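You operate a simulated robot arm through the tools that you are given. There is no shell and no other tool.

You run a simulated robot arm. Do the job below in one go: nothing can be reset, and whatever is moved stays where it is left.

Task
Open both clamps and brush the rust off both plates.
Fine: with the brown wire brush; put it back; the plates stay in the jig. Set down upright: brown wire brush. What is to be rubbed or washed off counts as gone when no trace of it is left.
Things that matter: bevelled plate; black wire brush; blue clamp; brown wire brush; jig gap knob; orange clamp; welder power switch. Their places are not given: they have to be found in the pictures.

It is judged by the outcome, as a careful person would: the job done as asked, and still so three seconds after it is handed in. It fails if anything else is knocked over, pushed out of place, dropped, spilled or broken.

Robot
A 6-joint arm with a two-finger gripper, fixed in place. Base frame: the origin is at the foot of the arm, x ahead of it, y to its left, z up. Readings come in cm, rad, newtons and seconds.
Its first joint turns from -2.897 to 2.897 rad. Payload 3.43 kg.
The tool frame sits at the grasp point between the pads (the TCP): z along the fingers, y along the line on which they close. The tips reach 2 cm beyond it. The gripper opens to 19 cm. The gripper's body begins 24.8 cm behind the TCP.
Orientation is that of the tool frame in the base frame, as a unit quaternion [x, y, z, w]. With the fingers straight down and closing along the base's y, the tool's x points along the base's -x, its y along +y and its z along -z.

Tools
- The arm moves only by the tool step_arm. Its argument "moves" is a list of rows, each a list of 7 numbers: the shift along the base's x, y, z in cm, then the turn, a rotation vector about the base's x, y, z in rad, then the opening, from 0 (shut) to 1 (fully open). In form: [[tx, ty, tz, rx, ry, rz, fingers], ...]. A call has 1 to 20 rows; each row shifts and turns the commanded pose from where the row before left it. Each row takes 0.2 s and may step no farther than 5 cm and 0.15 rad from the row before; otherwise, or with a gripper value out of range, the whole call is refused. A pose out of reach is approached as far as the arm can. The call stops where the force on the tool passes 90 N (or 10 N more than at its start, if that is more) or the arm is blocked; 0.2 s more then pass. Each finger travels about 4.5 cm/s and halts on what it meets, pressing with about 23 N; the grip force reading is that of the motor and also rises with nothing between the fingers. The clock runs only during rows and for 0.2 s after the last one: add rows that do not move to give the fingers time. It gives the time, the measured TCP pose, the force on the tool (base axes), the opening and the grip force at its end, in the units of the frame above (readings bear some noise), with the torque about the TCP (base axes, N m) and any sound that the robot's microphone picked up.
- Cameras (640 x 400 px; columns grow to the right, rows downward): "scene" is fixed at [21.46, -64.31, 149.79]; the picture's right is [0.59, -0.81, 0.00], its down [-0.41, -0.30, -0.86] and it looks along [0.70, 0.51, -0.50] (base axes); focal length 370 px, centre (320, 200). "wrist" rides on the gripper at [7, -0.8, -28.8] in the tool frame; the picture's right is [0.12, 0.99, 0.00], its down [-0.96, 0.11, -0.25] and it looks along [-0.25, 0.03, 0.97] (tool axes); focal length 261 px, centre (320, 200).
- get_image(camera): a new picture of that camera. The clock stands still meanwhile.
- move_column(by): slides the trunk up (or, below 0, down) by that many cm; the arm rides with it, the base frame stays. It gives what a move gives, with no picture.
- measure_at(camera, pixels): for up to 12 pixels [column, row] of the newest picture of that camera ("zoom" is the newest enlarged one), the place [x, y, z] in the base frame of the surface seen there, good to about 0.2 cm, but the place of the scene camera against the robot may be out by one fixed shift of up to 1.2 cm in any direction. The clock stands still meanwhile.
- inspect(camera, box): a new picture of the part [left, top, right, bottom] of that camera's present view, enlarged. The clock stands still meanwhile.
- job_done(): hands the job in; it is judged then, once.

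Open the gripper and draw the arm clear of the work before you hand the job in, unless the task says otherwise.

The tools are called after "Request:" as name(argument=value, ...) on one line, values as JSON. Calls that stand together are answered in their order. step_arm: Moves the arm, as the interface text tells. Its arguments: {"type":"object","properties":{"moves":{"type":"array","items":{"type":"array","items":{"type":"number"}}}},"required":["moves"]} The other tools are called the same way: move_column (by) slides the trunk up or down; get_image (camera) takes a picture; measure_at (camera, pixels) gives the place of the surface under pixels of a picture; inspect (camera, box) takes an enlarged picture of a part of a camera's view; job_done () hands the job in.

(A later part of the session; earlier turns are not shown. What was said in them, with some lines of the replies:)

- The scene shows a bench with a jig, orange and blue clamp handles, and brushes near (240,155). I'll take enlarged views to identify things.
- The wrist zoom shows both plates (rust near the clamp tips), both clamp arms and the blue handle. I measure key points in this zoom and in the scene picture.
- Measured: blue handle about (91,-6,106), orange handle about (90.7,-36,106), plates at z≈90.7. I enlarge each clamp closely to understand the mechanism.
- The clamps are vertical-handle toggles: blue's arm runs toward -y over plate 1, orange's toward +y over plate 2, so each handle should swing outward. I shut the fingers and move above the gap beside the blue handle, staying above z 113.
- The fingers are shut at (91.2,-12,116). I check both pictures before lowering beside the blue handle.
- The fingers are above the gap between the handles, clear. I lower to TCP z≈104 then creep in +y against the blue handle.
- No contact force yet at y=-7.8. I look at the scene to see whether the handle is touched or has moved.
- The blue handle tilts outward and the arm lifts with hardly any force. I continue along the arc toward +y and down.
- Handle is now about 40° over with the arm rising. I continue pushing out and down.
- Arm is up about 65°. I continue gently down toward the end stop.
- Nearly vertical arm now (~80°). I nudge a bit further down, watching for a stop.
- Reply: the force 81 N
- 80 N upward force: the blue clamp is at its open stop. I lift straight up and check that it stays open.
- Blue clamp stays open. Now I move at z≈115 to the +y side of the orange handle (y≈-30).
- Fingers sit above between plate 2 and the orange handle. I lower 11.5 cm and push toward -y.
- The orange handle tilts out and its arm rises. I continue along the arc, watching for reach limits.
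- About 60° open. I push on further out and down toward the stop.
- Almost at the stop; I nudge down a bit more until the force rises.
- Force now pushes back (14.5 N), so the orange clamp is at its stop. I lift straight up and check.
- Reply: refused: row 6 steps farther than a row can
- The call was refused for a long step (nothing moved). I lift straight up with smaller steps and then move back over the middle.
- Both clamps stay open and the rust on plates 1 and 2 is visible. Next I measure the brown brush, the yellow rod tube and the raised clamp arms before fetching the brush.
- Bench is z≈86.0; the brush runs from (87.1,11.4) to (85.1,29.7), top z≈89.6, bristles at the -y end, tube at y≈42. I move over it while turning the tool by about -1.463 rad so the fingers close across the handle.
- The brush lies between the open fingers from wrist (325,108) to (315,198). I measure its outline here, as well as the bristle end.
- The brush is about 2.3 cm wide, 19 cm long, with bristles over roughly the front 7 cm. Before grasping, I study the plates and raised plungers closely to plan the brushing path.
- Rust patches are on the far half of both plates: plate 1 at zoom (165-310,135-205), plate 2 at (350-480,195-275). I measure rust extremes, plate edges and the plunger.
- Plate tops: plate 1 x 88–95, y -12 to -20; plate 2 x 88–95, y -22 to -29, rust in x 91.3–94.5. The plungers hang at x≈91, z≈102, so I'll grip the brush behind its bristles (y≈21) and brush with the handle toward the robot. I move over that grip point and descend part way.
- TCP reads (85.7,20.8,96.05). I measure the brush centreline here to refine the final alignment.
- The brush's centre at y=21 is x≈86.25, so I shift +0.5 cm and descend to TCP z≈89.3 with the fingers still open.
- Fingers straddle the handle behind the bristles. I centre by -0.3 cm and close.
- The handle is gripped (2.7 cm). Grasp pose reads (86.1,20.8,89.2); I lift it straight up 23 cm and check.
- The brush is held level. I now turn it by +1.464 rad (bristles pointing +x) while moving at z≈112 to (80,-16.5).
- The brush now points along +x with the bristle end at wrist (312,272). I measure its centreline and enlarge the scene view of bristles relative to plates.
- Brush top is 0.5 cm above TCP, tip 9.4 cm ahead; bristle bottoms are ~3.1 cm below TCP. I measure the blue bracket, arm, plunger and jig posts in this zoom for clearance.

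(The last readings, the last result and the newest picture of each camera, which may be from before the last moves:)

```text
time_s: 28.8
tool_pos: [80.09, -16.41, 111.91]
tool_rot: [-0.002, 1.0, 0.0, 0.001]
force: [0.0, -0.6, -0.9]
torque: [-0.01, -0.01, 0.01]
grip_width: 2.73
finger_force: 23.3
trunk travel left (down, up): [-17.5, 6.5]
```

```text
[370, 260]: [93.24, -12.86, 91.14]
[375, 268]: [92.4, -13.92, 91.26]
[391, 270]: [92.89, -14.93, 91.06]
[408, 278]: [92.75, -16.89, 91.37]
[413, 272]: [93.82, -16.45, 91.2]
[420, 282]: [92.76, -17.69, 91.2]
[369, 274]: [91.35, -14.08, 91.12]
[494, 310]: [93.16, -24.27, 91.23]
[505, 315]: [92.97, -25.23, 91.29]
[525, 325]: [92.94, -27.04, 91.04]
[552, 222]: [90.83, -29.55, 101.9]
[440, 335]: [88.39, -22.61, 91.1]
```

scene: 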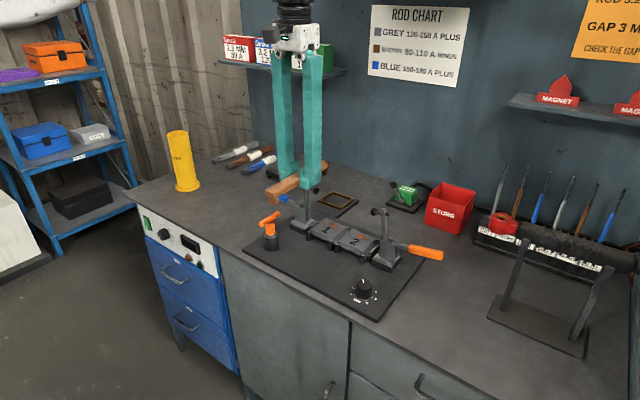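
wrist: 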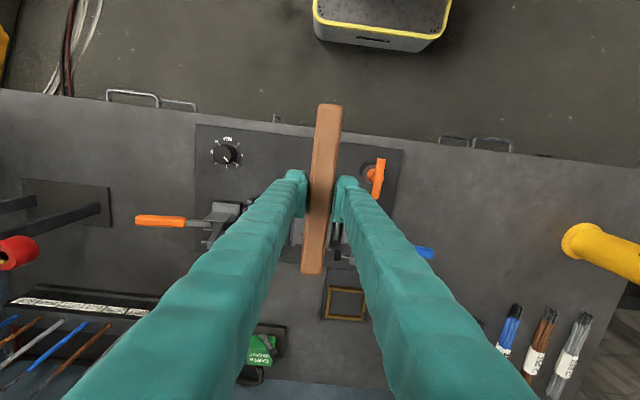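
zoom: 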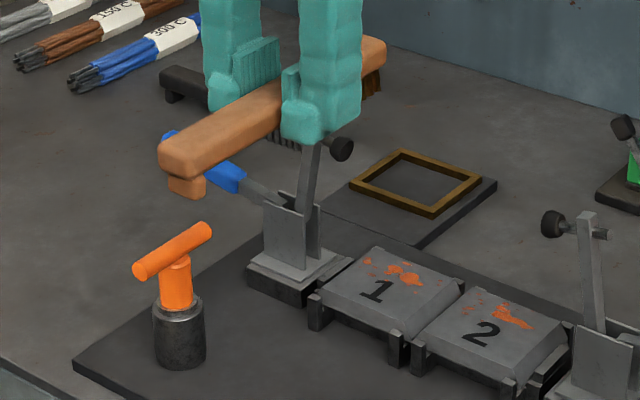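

Posts are ~1 cm below plate tops and the plunger stays clear of the fingers if TCP x ≤ 86.5. I move forward 6.2 cm and descend over plate 1 to about 1 cm above it.

Request:
step_arm(moves=[[3.1, 0, 0, 0, 0, 0, 0], [3.1, 0, 0, 0, 0, 0, 0], [0, 0, -4.5, 0, 0, 0, 0], [0, 0, -4.5, 0, 0, 0, 0], [0, 0, -4.5, 0, 0, 0, 0], [0, 0, -3, 0, 0, 0, 0], [0, 0, 0, 0, 0, 0, 0]])

Request:
inspect(camera="scene", box=[280, 180, 400, 270])

Request:
get_image(camera="wrist")

```text
time_s: 30.4
tool_pos: [86.04, -16.34, 95.5]
tool_rot: [-0.001, 1.0, 0.0, 0.0]
force: [-0.9, -0.1, -2.6]
torque: [-0.04, 0.02, 0.0]
grip_width: 2.71
finger_force: 23.0
trunk travel left (down, up): [-17.5, 6.5]
```

```text
4.44 times, centred on (340, 225) of scene
```

zoom: 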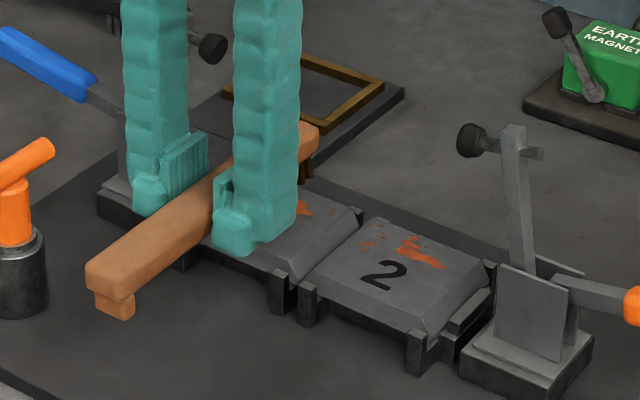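

```text
taken
```

wrist: 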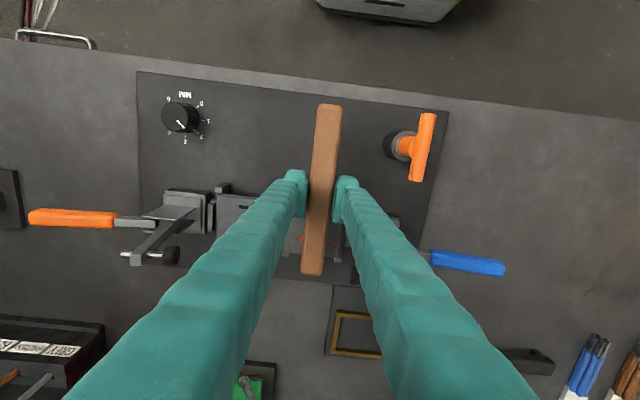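

The brush hovers level over plate 1 and is clear of everything. I lower in small steps to feel contact.

Request:
step_arm(moves=[[0, 0, -0.5, 0, 0, 0, 0], [0, 0, -0.4, 0, 0, 0, 0], [0, 0, -0.2, 0, 0, 0, 0], [0, 0, -0.2, 0, 0, 0, 0], [0, 0, 0, 0, 0, 0, 0]])

```text
time_s: 31.6
tool_pos: [86.35, -16.49, 94.16]
tool_rot: [0.0, 1.0, 0.0, -0.001]
force: [0.9, -0.9, -0.9]
torque: [0.02, 0.02, 0.0]
grip_width: 2.73
finger_force: 23.4
trunk travel left (down, up): [-17.5, 6.5]
```

No contact yet (z 94.16, force ≈ brush weight). I continue in 0.1 cm steps.

Request:
step_arm(moves=[[0, 0, -0.1, 0, 0, 0, 0], [0, 0, -0.1, 0, 0, 0, 0], [0, 0, 0, 0, 0, 0, 0]])

Request:
step_arm(moves=[[0, 0, -0.1, 0, 0, 0, 0], [0, 0, -0.1, 0, 0, 0, 0], [0, 0, 0, 0, 0, 0, 0]])

Request:
inspect(camera="scene", box=[280, 180, 400, 270])

```text
time_s: 32.4
tool_pos: [86.25, -16.51, 94.23]
tool_rot: [0.0, 1.0, 0.0, -0.001]
force: [0.4, 0.0, -2.0]
torque: [0.01, 0.02, 0.01]
grip_width: 2.68
finger_force: 23.1
trunk travel left (down, up): [-17.5, 6.5]
```

```text
time_s: 33.2
tool_pos: [86.31, -16.72, 94.02]
tool_rot: [-0.001, 1.0, 0.0, 0.0]
force: [0.4, 1.1, 2.2]
torque: [0.03, -0.17, 0.0]
grip_width: 2.71
finger_force: 23.0
trunk travel left (down, up): [-17.5, 6.5]
```

```text
4.44 times, centred on (340, 225) of scene
```

zoom: 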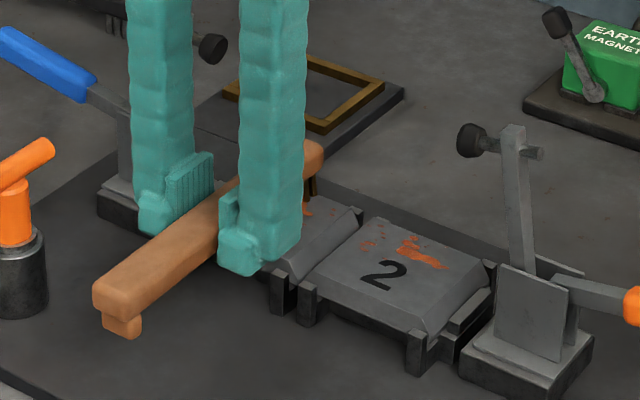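

Contact: about 3 N with matching torque. I make a slow sideways stroke over plate 1 in y and check the force.

Request:
step_arm(moves=[[0, 0.5, 0, 0, 0, 0, 0], [0, 0.6, 0, 0, 0, 0, 0], [0, 0.6, 0, 0, 0, 0, 0], [0, 0.6, 0, 0, 0, 0, 0], [0, 0.6, 0, 0, 0, 0, 0], [0, -0.6, 0, 0, 0, 0, 0], [0, -0.6, 0, 0, 0, 0, 0], [0, -0.6, 0, 0, 0, 0, 0], [0, -0.6, 0, 0, 0, 0, 0], [0, -0.6, 0, 0, 0, 0, 0], [0, -0.6, 0, 0, 0, 0, 0], [0, -0.6, 0, 0, 0, 0, 0], [0, -0.6, 0, 0, 0, 0, 0], [0, -0.4, 0, 0, 0, 0, 0]])

Request:
inspect(camera="scene", box=[280, 180, 400, 270])

```text
time_s: 36.2
tool_pos: [86.11, -18.7, 93.96]
tool_rot: [-0.001, 1.0, 0.0, 0.0]
force: [-0.3, 0.6, 1.0]
torque: [0.0, -0.06, -0.02]
grip_width: 2.7
finger_force: 23.0
trunk travel left (down, up): [-17.5, 6.5]
```

```text
4.44 times, centred on (340, 225) of scene
```

zoom: 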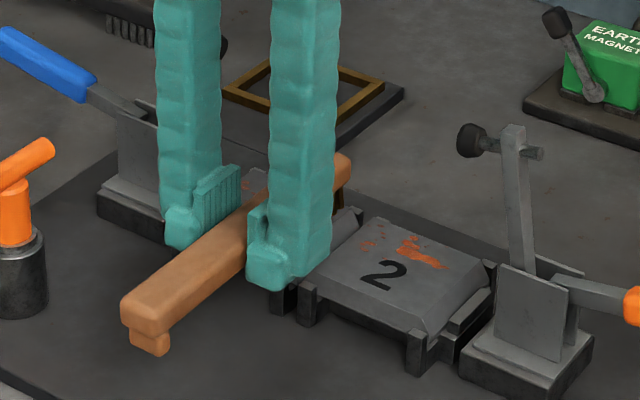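

Force stays low (~2 N) and the plate stays put. I do two more full strokes with slightly more pressure and small x offsets.

Request:
step_arm(moves=[[0, 0, -0.08, 0, 0, 0, 0], [0, 0.8, 0, 0, 0, 0, 0], [0, 0.8, 0, 0, 0, 0, 0], [0, 0.8, 0, 0, 0, 0, 0], [0, 0.8, 0, 0, 0, 0, 0], [0, 0.8, 0, 0, 0, 0, 0], [0, 0.8, 0, 0, 0, 0, 0], [0, 0.5, 0, 0, 0, 0, 0], [-0.5, 0, 0, 0, 0, 0, 0], [0, -0.8, 0, 0, 0, 0, 0], [0, -0.8, 0, 0, 0, 0, 0], [0, -0.8, 0, 0, 0, 0, 0], [0, -0.8, 0, 0, 0, 0, 0], [0, -0.8, 0, 0, 0, 0, 0], [0, -0.8, 0, 0, 0, 0, 0], [0, -0.5, 0, 0, 0, 0, 0]])

Request:
step_arm(moves=[[0.5, 0, 0, 0, 0, 0, 0], [0, 0.8, 0, 0, 0, 0, 0], [0, 0.8, 0, 0, 0, 0, 0], [0, 0.8, 0, 0, 0, 0, 0], [0, 0.8, 0, 0, 0, 0, 0], [0, 0.8, 0, 0, 0, 0, 0], [0, 0.8, 0, 0, 0, 0, 0], [0, 0.5, 0, 0, 0, 0, 0], [0, -0.8, 0, 0, 0, 0, 0], [0, -0.8, 0, 0, 0, 0, 0], [0, -0.8, 0, 0, 0, 0, 0], [0, -0.8, 0, 0, 0, 0, 0], [0, -0.8, 0, 0, 0, 0, 0], [0, -0.8, 0, 0, 0, 0, 0], [0, -0.5, 0, 0, 0, 0, 0]])

Request:
inspect(camera="scene", box=[280, 180, 400, 270])

```text
time_s: 39.6
tool_pos: [85.64, -18.84, 93.88]
tool_rot: [-0.001, 1.0, 0.0, 0.0]
force: [0.5, 0.1, -0.4]
torque: [-0.03, -0.02, -0.02]
grip_width: 2.69
finger_force: 23.0
trunk travel left (down, up): [-17.5, 6.5]
```

```text
time_s: 42.8
tool_pos: [86.3, -18.83, 93.77]
tool_rot: [0.0, 1.0, 0.001, 0.0]
force: [-0.1, 1.8, 6.5]
torque: [-0.03, -0.16, 0.06]
grip_width: 2.69
finger_force: 23.4
trunk travel left (down, up): [-17.5, 6.5]
```

```text
4.44 times, centred on (340, 225) of scene
```

zoom: 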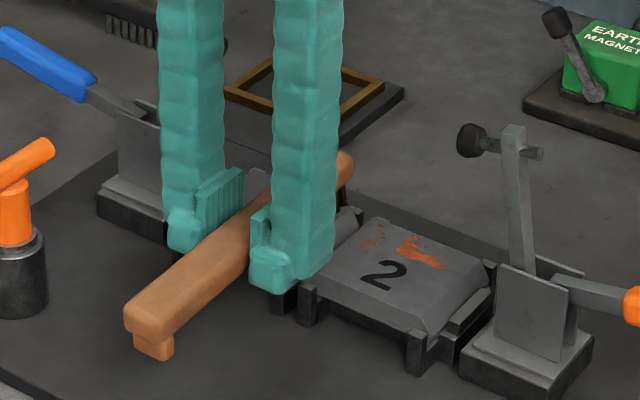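

No visible rust left beside the brush. I lift the brush 10 cm and pull back to look at plate 1.

Request:
step_arm(moves=[[0, 0, 2, 0, 0, 0, 0], [0, 0, 4, 0, 0, 0, 0], [0, 0, 4, 0, 0, 0, 0], [-4, 0, 2, 0, 0, 0, 0], [-4, 0, 2, 0, 0, 0, 0], [-4, 0, 2, 0, 0, 0, 0], [0, 0, 0, 0, 0, 0, 0]])

Request:
inspect(camera="scene", box=[300, 200, 390, 260])

Request:
get_image(camera="wrist")

```text
time_s: 44.4
tool_pos: [73.77, -18.9, 110.01]
tool_rot: [-0.001, 1.0, 0.0, 0.001]
force: [-0.5, -0.4, -1.7]
torque: [-0.07, -0.01, -0.02]
grip_width: 2.71
finger_force: 23.0
trunk travel left (down, up): [-17.5, 6.5]
```

```text
6.67 times, centred on (345, 230) of scene
```

zoom: 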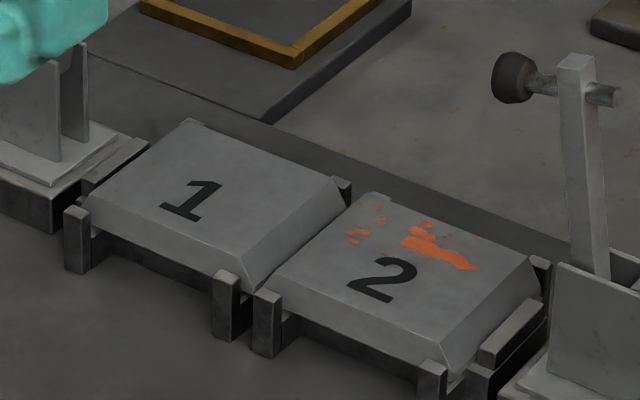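

```text
taken
```

wrist: 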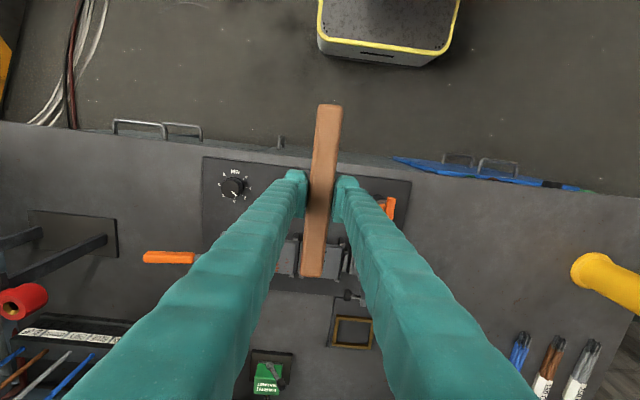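

Plate 1 looks clean. I move over plate 2 (y≈-25) at height, then descend to about 0.5 cm above contact.

Request:
step_arm(moves=[[4, -2, 0, 0, 0, 0, 0], [4, -2, 0, 0, 0, 0, 0], [4, -2.2, 0, 0, 0, 0, 0], [0, 0, -4.5, 0, 0, 0, 0], [0, 0, -4.5, 0, 0, 0, 0], [0, 0, -4.5, 0, 0, 0, 0], [0, 0, -1.8, 0, 0, 0, 0], [0, 0, 0, 0, 0, 0, 0]])

Request:
inspect(camera="scene", box=[300, 180, 420, 280])

```text
time_s: 46.2
tool_pos: [86.17, -25.36, 94.76]
tool_rot: [0.0, 1.0, -0.001, 0.0]
force: [-0.7, 0.0, -0.6]
torque: [0.02, 0.01, -0.03]
grip_width: 2.71
finger_force: 23.1
trunk travel left (down, up): [-17.5, 6.5]
```

```text
4.00 times, centred on (360, 230) of scene
```

zoom: 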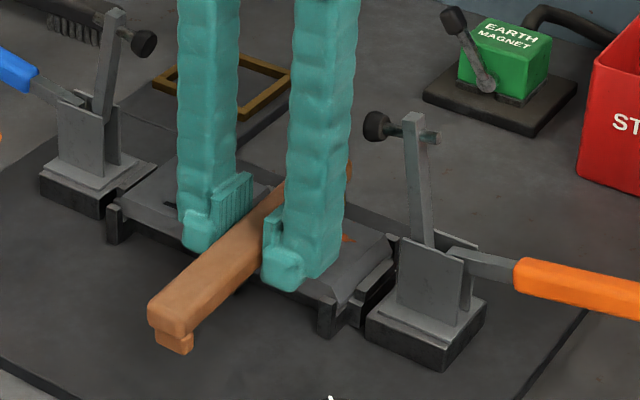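

The brush is over plate 2 and clear of the orange arm. I lower in fine steps to contact.

Request:
step_arm(moves=[[0, 0, -0.4, 0, 0, 0, 0], [0, 0, -0.2, 0, 0, 0, 0], [0, 0, -0.05, 0, 0, 0, 0], [0, 0, 0, 0, 0, 0, 0]])

```text
time_s: 47.2
tool_pos: [86.13, -25.04, 94.02]
tool_rot: [-0.001, 1.0, 0.0, 0.0]
force: [0.1, 0.1, -1.1]
torque: [0.01, -0.02, 0.0]
grip_width: 2.71
finger_force: 23.2
trunk travel left (down, up): [-17.5, 6.5]
```

Not touching yet (only brush weight). I go 0.1 cm lower and read.

Request:
step_arm(moves=[[0, 0, -0.1, 0, 0, 0, 0], [0, 0, 0, 0, 0, 0, 0]])

```text
time_s: 47.8
tool_pos: [86.22, -25.09, 93.91]
tool_rot: [-0.001, 1.0, 0.0, -0.001]
force: [-0.7, -0.1, -1.2]
torque: [0.02, 0.03, -0.01]
grip_width: 2.7
finger_force: 23.2
trunk travel left (down, up): [-17.5, 6.5]
```

Request:
step_arm(moves=[[0, 0, -0.08, 0, 0, 0, 0], [0, 0, 0, 0, 0, 0, 0]])

```text
time_s: 48.4
tool_pos: [86.23, -25.0, 93.77]
tool_rot: [-0.001, 1.0, 0.0, 0.0]
force: [0.0, 0.7, -0.6]
torque: [0.02, -0.02, 0.0]
grip_width: 2.69
finger_force: 23.2
trunk travel left (down, up): [-17.5, 6.5]
```

Force still near the bare weight at z 93.77; I lower another 0.08 cm.

Request:
step_arm(moves=[[0, 0, -0.08, 0, 0, 0, 0], [0, 0, 0, 0, 0, 0, 0]])

Request:
inspect(camera="scene", box=[320, 190, 400, 260])

```text
time_s: 49.0
tool_pos: [86.32, -25.04, 93.73]
tool_rot: [-0.001, 1.0, 0.001, 0.001]
force: [1.0, -1.8, 6.9]
torque: [-0.04, -0.24, 0.0]
grip_width: 2.69
finger_force: 23.1
trunk travel left (down, up): [-17.5, 6.5]
```

```text
5.71 times, centred on (360, 225) of scene
```

zoom: 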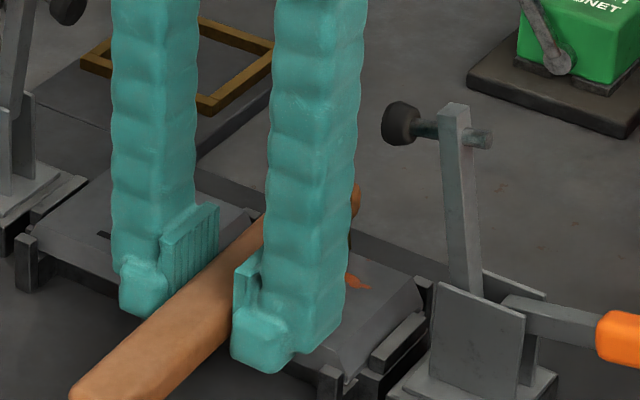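

Contact reached (~8 N). I ease up a hair and make slow strokes across plate 2 (y about -22.7 to -27.6).

Request:
step_arm(moves=[[0, 0, 0.03, 0, 0, 0, 0], [0, 0.6, 0, 0, 0, 0, 0], [0, 0.6, 0, 0, 0, 0, 0], [0, 0.6, 0, 0, 0, 0, 0], [0, 0.5, 0, 0, 0, 0, 0], [0, -0.7, 0, 0, 0, 0, 0], [0, -0.7, 0, 0, 0, 0, 0], [0, -0.7, 0, 0, 0, 0, 0], [0, -0.7, 0, 0, 0, 0, 0], [0, -0.7, 0, 0, 0, 0, 0], [0, -0.7, 0, 0, 0, 0, 0], [0, -0.7, 0, 0, 0, 0, 0]])

Request:
step_arm(moves=[[0, 0.7, 0, 0, 0, 0, 0], [0, 0.7, 0, 0, 0, 0, 0], [0, 0.7, 0, 0, 0, 0, 0], [0, 0.7, 0, 0, 0, 0, 0], [0, 0.7, 0, 0, 0, 0, 0], [0, 0.7, 0, 0, 0, 0, 0], [0, 0.7, 0, 0, 0, 0, 0], [-0.4, 0, 0, 0, 0, 0, 0], [0, -0.7, 0, 0, 0, 0, 0], [0, -0.7, 0, 0, 0, 0, 0], [0, -0.7, 0, 0, 0, 0, 0], [0, -0.7, 0, 0, 0, 0, 0], [0, -0.7, 0, 0, 0, 0, 0], [0, -0.7, 0, 0, 0, 0, 0], [0, -0.7, 0, 0, 0, 0, 0]])

Request:
inspect(camera="scene", box=[300, 180, 420, 280])

```text
time_s: 51.6
tool_pos: [86.24, -27.6, 93.73]
tool_rot: [0.0, 1.0, 0.0, 0.0]
force: [0.2, 0.3, -1.5]
torque: [-0.03, 0.0, 0.01]
grip_width: 2.67
finger_force: 23.2
trunk travel left (down, up): [-17.5, 6.5]
```

```text
time_s: 54.8
tool_pos: [85.91, -27.5, 93.64]
tool_rot: [-0.001, 1.0, 0.0, 0.0]
force: [0.6, 0.0, 0.9]
torque: [0.0, -0.04, -0.02]
grip_width: 2.7
finger_force: 22.9
trunk travel left (down, up): [-17.5, 6.5]
```

```text
4.00 times, centred on (360, 230) of scene
```

zoom: 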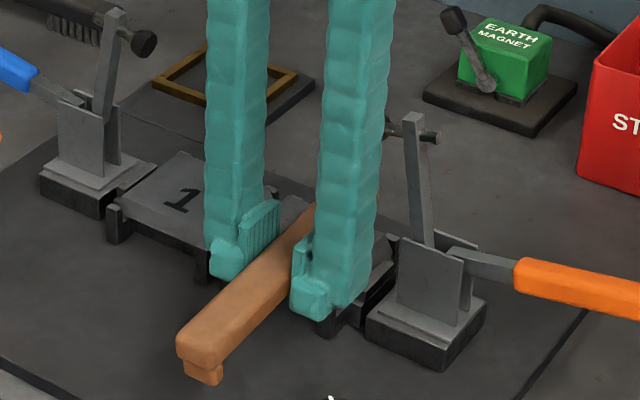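

Contact was light on the last stroke. I press 0.06 cm lower and make another full pass with a small x offset.

Request:
step_arm(moves=[[0.4, 0, -0.06, 0, 0, 0, 0], [0, 0.7, 0, 0, 0, 0, 0], [0, 0.7, 0, 0, 0, 0, 0], [0, 0.7, 0, 0, 0, 0, 0], [0, 0.7, 0, 0, 0, 0, 0], [0, 0.7, 0, 0, 0, 0, 0], [0, 0.7, 0, 0, 0, 0, 0], [0, 0.7, 0, 0, 0, 0, 0], [0, -0.7, 0, 0, 0, 0, 0], [0, -0.7, 0, 0, 0, 0, 0], [0, -0.7, 0, 0, 0, 0, 0], [0, -0.7, 0, 0, 0, 0, 0], [0, -0.7, 0, 0, 0, 0, 0], [0, -0.7, 0, 0, 0, 0, 0], [0, -0.7, 0, 0, 0, 0, 0]])

Request:
step_arm(moves=[[0, 0, 2, 0, 0, 0, 0], [0, 0, 4, 0, 0, 0, 0], [0, 0, 4, 0, 0, 0, 0], [-4, 0, 2, 0, 0, 0, 0], [-4, 0, 2, 0, 0, 0, 0], [-4, 0, 2, 0, 0, 0, 0], [0, 0, 0, 0, 0, 0, 0]])

Request:
inspect(camera="scene", box=[300, 200, 390, 260])

Request:
get_image(camera="wrist")

```text
time_s: 58.0
tool_pos: [86.29, -27.51, 93.62]
tool_rot: [-0.001, 1.0, 0.0, 0.0]
force: [-1.3, 3.7, 10.1]
torque: [0.04, -0.31, 0.09]
grip_width: 2.7
finger_force: 23.4
trunk travel left (down, up): [-17.5, 6.5]
```

```text
time_s: 59.6
tool_pos: [73.91, -27.59, 109.07]
tool_rot: [0.0, 1.0, 0.0, 0.0]
force: [0.1, -0.2, -2.1]
torque: [-0.03, -0.08, -0.03]
grip_width: 2.71
finger_force: 22.8
trunk travel left (down, up): [-17.5, 6.5]
```

```text
6.67 times, centred on (345, 230) of scene
```

zoom: 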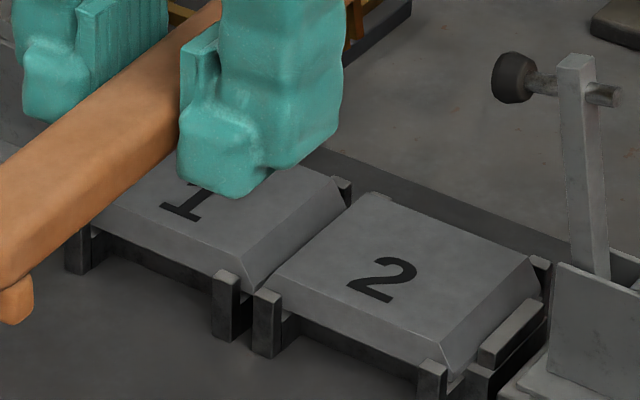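

```text
taken
```

wrist: 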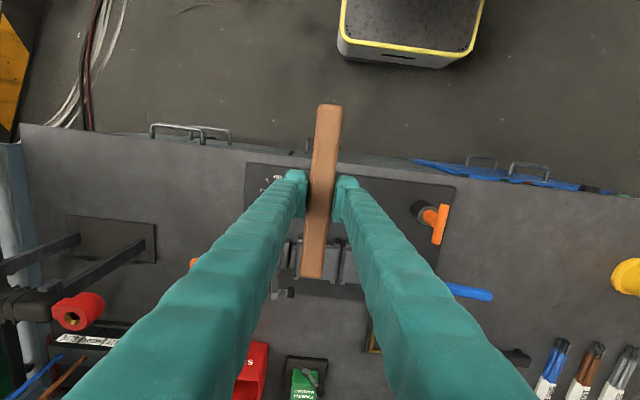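

Plate 2 now looks clean too. To check the far bevels that the scene camera can't see, I move so the wrist camera views both plates beside the fingers, staying above z 109.

Request:
step_arm(moves=[[0, 0, 4, 0, 0, 0, 0], [2, 3.66, 0.2, 0, 0, 0, 0], [2, 3.66, 0.2, 0, 0, 0, 0], [2, 3.66, 0.2, 0, 0, 0, 0], [2, 3.66, 0.2, 0, 0, 0, 0], [2, 3.66, 0.2, 0, 0, 0, 0], [2, 3.66, 0.2, 0, 0, 0, 0], [2, 3.64, 0.2, 0, 0, 0, 0], [0, 0, 0, 0, 0, 0, 0]])

Request:
inspect(camera="wrist", box=[150, 110, 310, 230])

Request:
inspect(camera="scene", box=[305, 205, 385, 255])

```text
time_s: 61.6
tool_pos: [87.78, -2.02, 115.24]
tool_rot: [0.0, 1.0, 0.0, -0.001]
force: [-0.1, 1.0, -2.1]
torque: [-0.06, 0.05, 0.01]
grip_width: 2.72
finger_force: 23.1
trunk travel left (down, up): [-17.5, 6.5]
```

```text
3.33 times, centred on (230, 170) of wrist
```

zoom: 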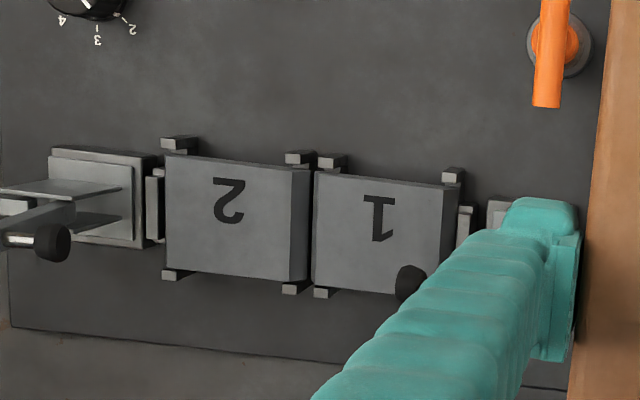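

```text
8.00 times, centred on (345, 230) of scene
```

zoom: 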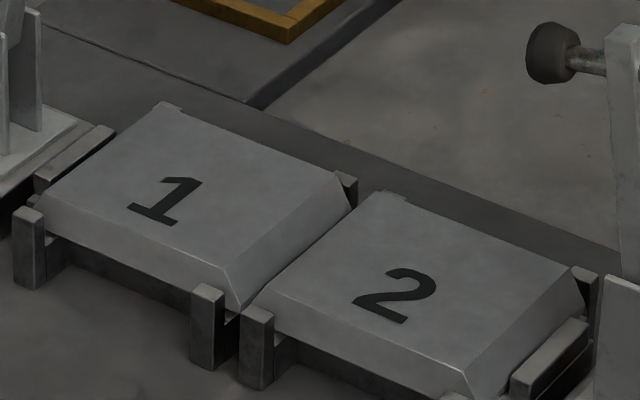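

Both plates look clean in both views and sit in the jig. I double-check with tighter enlargements for faint traces before putting the brush away.

Request:
inspect(camera="wrist", box=[180, 150, 280, 205])

Request:
inspect(camera="scene", box=[308, 212, 352, 242])

Request:
inspect(camera="scene", box=[335, 225, 380, 255])

```text
6.40 times, centred on (230, 178) of wrist
```

zoom: 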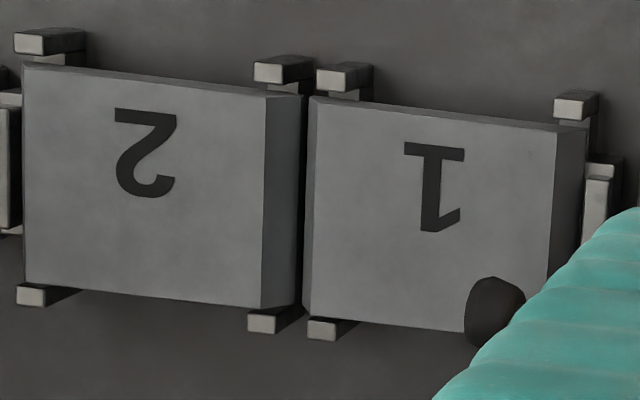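

```text
13.33 times, centred on (330, 227) of scene
```

zoom: 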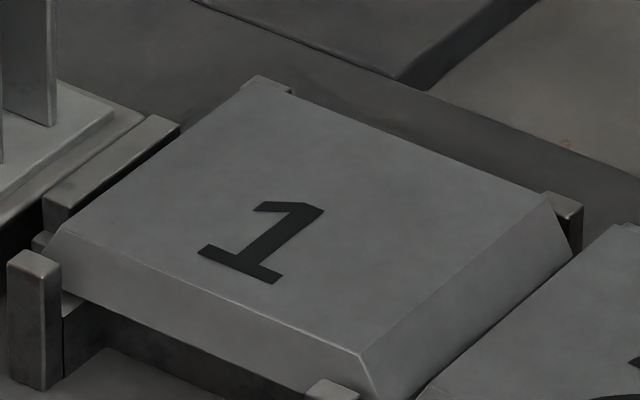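

```text
13.33 times, centred on (358, 240) of scene
```

zoom: 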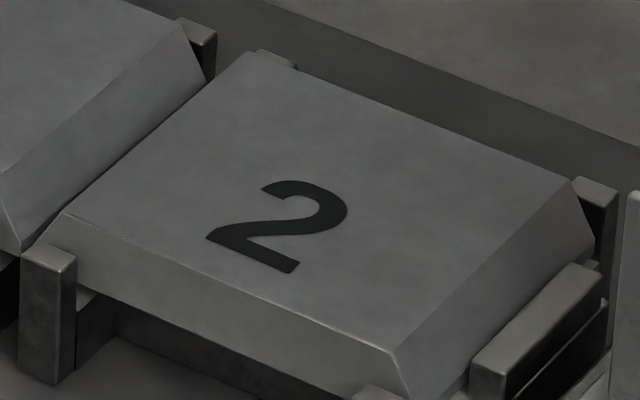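

Both plates are spotless. I carry the brush back: turn by -1.464 rad and return to exactly above its original spot (net shift -2.15, +22.79) at z≈115.

Request:
step_arm(moves=[[-0.195, 2.072, 0, 0, 0, -0.1331, 0], [-0.195, 2.072, 0, 0, 0, -0.1331, 0], [-0.195, 2.072, 0, 0, 0, -0.1331, 0], [-0.195, 2.072, 0, 0, 0, -0.1331, 0], [-0.195, 2.072, 0, 0, 0, -0.1331, 0], [-0.195, 2.072, 0, 0, 0, -0.1331, 0], [-0.195, 2.072, 0, 0, 0, -0.1331, 0], [-0.195, 2.072, 0, 0, 0, -0.1331, 0], [-0.195, 2.072, 0, 0, 0, -0.1331, 0], [-0.195, 2.072, 0, 0, 0, -0.1331, 0], [-0.2, 2.07, 0, 0, 0, -0.1331, 0], [0, 0, 0, 0, 0, 0, 0]])

Request:
get_image(camera="wrist")

Request:
get_image(camera="scene")

```text
time_s: 64.2
tool_pos: [86.13, 20.79, 114.99]
tool_rot: [0.669, 0.744, 0.0, 0.0]
force: [-0.9, 0.6, -1.4]
torque: [0.0, 0.01, -0.03]
grip_width: 2.69
finger_force: 23.2
trunk travel left (down, up): [-17.5, 6.5]
```

```text
taken
```

wrist: 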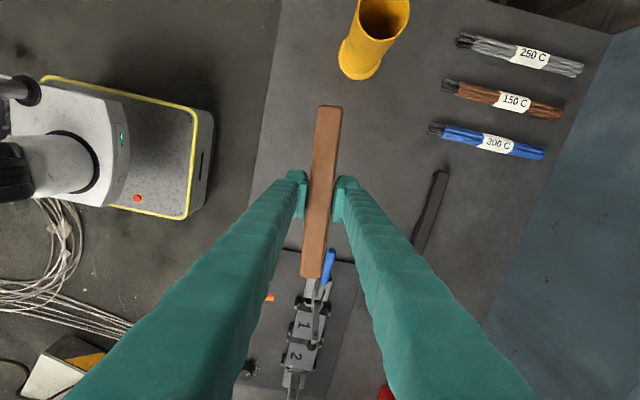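

```text
taken
```

scene: 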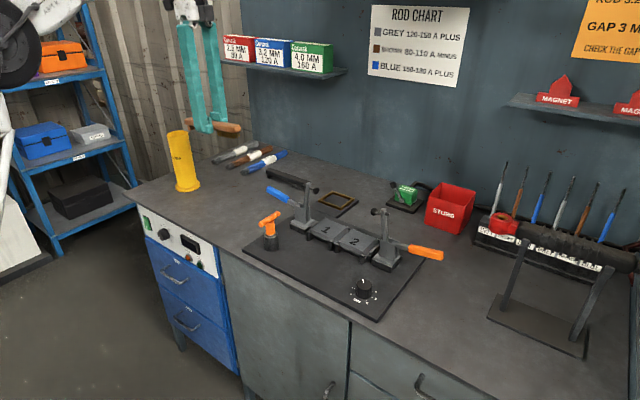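

Above the original spot at (86.13,20.79,115). I measure the brush's pitch in the grip before lowering.

Request:
measure_at(camera="wrist", pixels=[[328, 112], [324, 150], [319, 200], [315, 240], [312, 268]])

Request:
step_arm(moves=[[0, 0, -4.5, 0, 0, 0, 0], [0, 0, -4.5, 0, 0, 0, 0], [0, 0, -4.5, 0, 0, 0, 0], [0, 0, -4.5, 0, 0, 0, 0], [0, 0, -4.5, 0, 0, 0, 0], [0, 0, -2.0, 0, 0, 0, 0], [0, 0, 0, 0, 0, 0, 0]])

Request:
inspect(camera="scene", box=[180, 150, 270, 230])

```text
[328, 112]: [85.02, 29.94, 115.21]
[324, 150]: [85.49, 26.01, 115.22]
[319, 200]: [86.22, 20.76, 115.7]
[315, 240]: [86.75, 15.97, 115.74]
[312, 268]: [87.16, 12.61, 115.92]
```

```text
time_s: 65.8
tool_pos: [85.99, 20.57, 90.48]
tool_rot: [0.668, 0.744, 0.0, -0.001]
force: [-0.2, 0.8, -1.4]
torque: [0.01, -0.01, 0.01]
grip_width: 2.7
finger_force: 22.8
trunk travel left (down, up): [-17.5, 6.5]
```

```text
5.00 times, centred on (225, 190) of scene
```

zoom: 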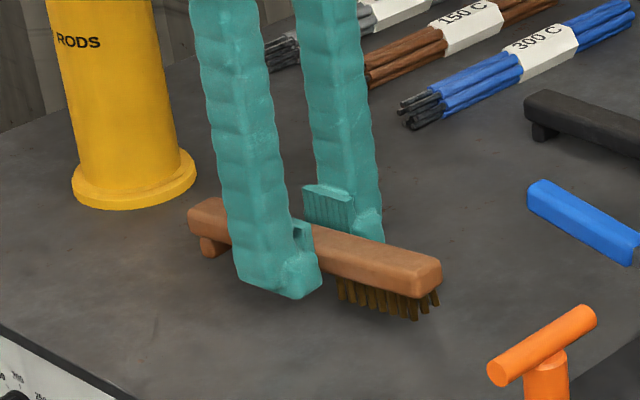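

The brush is pitched about 0.04 rad nose-up in the grip. I tilt the tool by 0.04 rad to level it and lower gently until it rests on the bench.

Request:
step_arm(moves=[[0, 0, 0, 0.04, 0.004, 0, 0], [0, 0, -0.6, 0, 0, 0, 0], [0, 0, -0.4, 0, 0, 0, 0], [0, 0, -0.15, 0, 0, 0, 0], [0, 0, 0, 0, 0, 0, 0]])

Request:
get_image(camera="wrist")

Request:
inspect(camera="scene", box=[180, 150, 270, 230])

```text
time_s: 67.0
tool_pos: [86.17, 20.63, 89.37]
tool_rot: [0.669, 0.743, 0.014, -0.015]
force: [-0.6, 0.1, -1.5]
torque: [-0.04, 0.03, -0.01]
grip_width: 2.71
finger_force: 22.8
trunk travel left (down, up): [-17.5, 6.5]
```

```text
taken
```

wrist: 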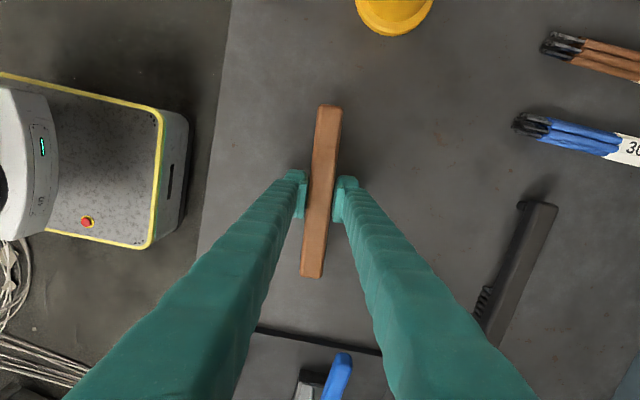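

```text
5.00 times, centred on (225, 190) of scene
```

zoom: 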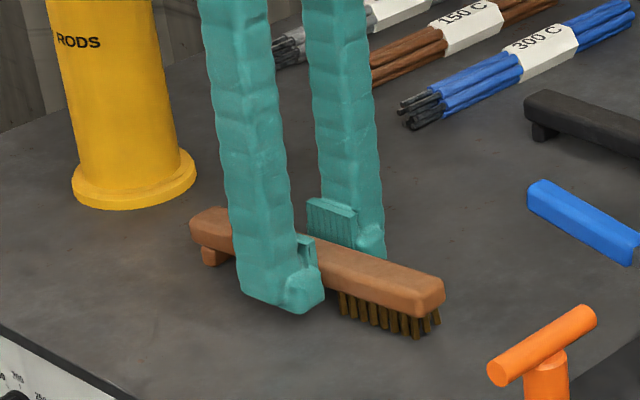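

Nearly down (z 89.37, still only the weight). I lower in 0.1 cm steps until contact shows.

Request:
step_arm(moves=[[0, 0, -0.1, 0, 0, 0, 0], [0, 0, -0.1, 0, 0, 0, 0], [0, 0, 0, 0, 0, 0, 0]])

Request:
measure_at(camera="wrist", pixels=[[329, 110], [324, 150], [319, 195], [315, 240], [312, 268]])

```text
time_s: 67.8
tool_pos: [86.15, 20.72, 89.08]
tool_rot: [0.669, 0.743, 0.013, -0.015]
force: [0.1, 1.2, -0.9]
torque: [0.02, -0.01, -0.02]
grip_width: 2.68
finger_force: 23.0
trunk travel left (down, up): [-17.5, 6.5]
```

```text
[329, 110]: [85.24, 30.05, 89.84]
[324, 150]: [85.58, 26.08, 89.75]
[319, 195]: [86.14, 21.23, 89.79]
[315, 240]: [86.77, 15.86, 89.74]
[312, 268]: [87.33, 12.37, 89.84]
```

The brush is level and its top is at about 89.6, the original resting height. A little further down to confirm contact.

Request:
step_arm(moves=[[0, 0, -0.06, 0, 0, 0, 0], [0, 0, 0, 0, 0, 0, 0]])

```text
time_s: 68.4
tool_pos: [86.17, 20.74, 89.05]
tool_rot: [0.668, 0.744, 0.013, -0.015]
force: [0.7, -0.5, 1.0]
torque: [0.16, 0.01, -0.04]
grip_width: 2.7
finger_force: 23.0
trunk travel left (down, up): [-17.5, 6.5]
```

The brush rests on the bench (contact ~2 N). I open the fingers to release it.

Request:
step_arm(moves=[[0, 0, 0, 0, 0, 0, 0.16], [0, 0, 0, 0, 0, 0, 0.2], [0, 0, 0, 0, 0, 0, 0.3], [0, 0, 0, 0, 0, 0, 0.4], [0, 0, 0, 0, 0, 0, 0.4], [0, 0, 0, 0, 0, 0, 0.4]])

Request:
get_image(camera="wrist")

Request:
inspect(camera="scene", box=[180, 150, 270, 230])

```text
time_s: 69.8
tool_pos: [86.06, 20.71, 89.14]
tool_rot: [0.669, 0.743, 0.013, -0.015]
force: [-0.7, -0.2, 0.4]
torque: [-0.02, 0.02, 0.01]
grip_width: 7.61
finger_force: 0.0
trunk travel left (down, up): [-17.5, 6.5]
```

```text
taken
```

wrist: 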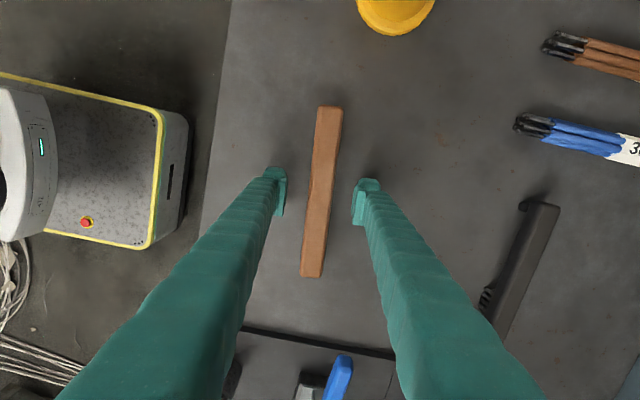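

```text
5.00 times, centred on (225, 190) of scene
```

zoom: 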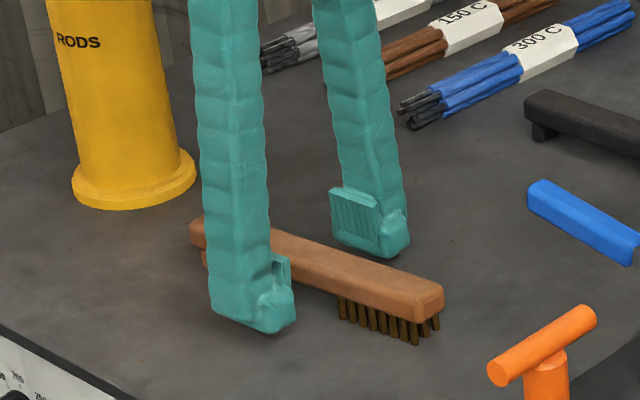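

The brush stands upright at its original place. I lift straight up between its sides, undo the tilt at height, and withdraw toward the base.

Request:
step_arm(moves=[[0, 0, 2, 0, 0, 0, 0.4], [0, 0, 4, 0, 0, 0, 0.4], [0, 0, 4.5, 0, 0, 0, 0.4], [0, 0, 4.5, 0, 0, 0, 0.4], [0, 0, 4.5, 0, 0, 0, 0.4], [0, 0, 4.5, 0, 0, 0, 0.4], [0, 0, 4, -0.04, -0.004, 0, 0.4], [-4.5, 0, 1, 0, 0, 0, 0.5], [-4.5, 0, 1, 0, 0, 0, 0.6], [-4.5, 0, 1, 0, 0, 0, 0.8], [-4.5, 0, 0, 0, 0, 0, 1], [-4.5, 0, 0, 0, 0, 0, 1], [0, 0, 0, 0, 0, 0, 1], [0, 0, 0, 0, 0, 0, 1]])

Request:
get_image(camera="scene")

Request:
get_image(camera="wrist")

Request:
inspect(camera="scene", box=[160, 130, 300, 260])

Request:
inspect(camera="scene", box=[250, 170, 450, 310])

```text
time_s: 72.8
tool_pos: [63.76, 20.83, 119.77]
tool_rot: [0.668, 0.744, 0.001, 0.0]
force: [-0.5, 0.0, -0.7]
torque: [0.01, -0.01, 0.01]
grip_width: 19.0
finger_force: 0.1
trunk travel left (down, up): [-17.5, 6.5]
```

```text
taken
```

scene: 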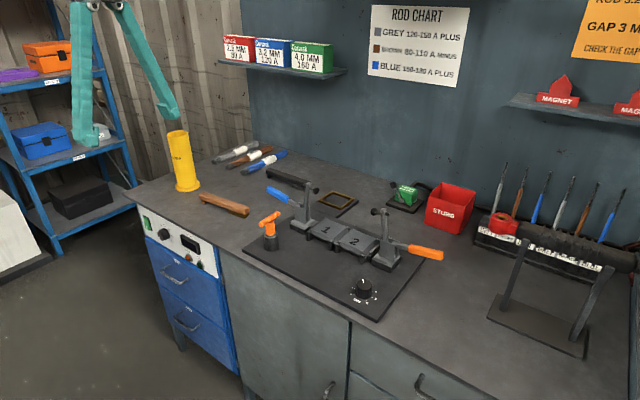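

```text
taken
```

wrist: 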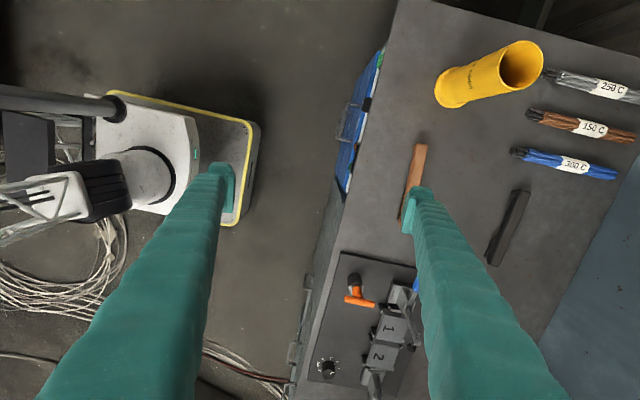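

```text
3.08 times, centred on (230, 195) of scene
```

zoom: 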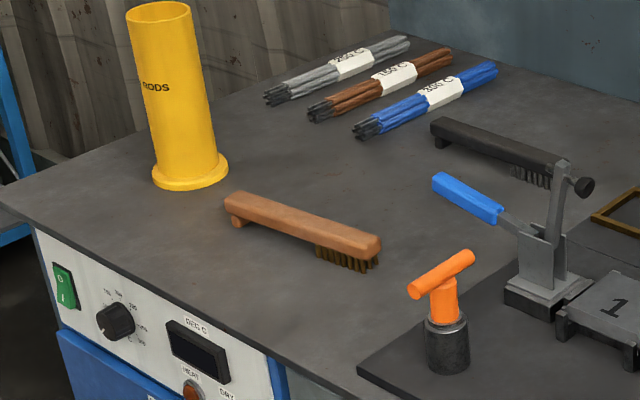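

```text
2.86 times, centred on (350, 240) of scene
```

zoom: 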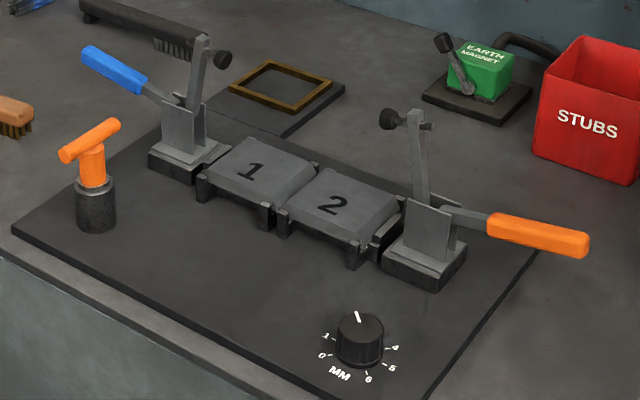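

Everything is in order: both clamps open, both plates clean and in the jig, the brown brush upright in its original spot, the knob, black brush and other items unmoved, gripper open and clear. I hand the job in.

Request:
job_done()

```text
The job is handed in.
```

The job is handed in. Both clamps are open, and both plates are brushed clean and still in the jig. The brown wire brush is standing upright back where it was.

- **Clamps:** I pushed the blue and orange handles outward to their stops, and both stayed open in the final pictures.
- **Rust:** close-up pictures from the scene and wrist cameras showed no rust left on plates 1 and 2. The wrist view missed one corner of plate 1, which looked clean in the scene view.
- **Brush:** it sits within a few millimetres of its original spot, bristles down.
- **Everything else:** the jig gap knob, the black wire brush and the other items on the bench look unmoved. The gripper is open and clear of the work.
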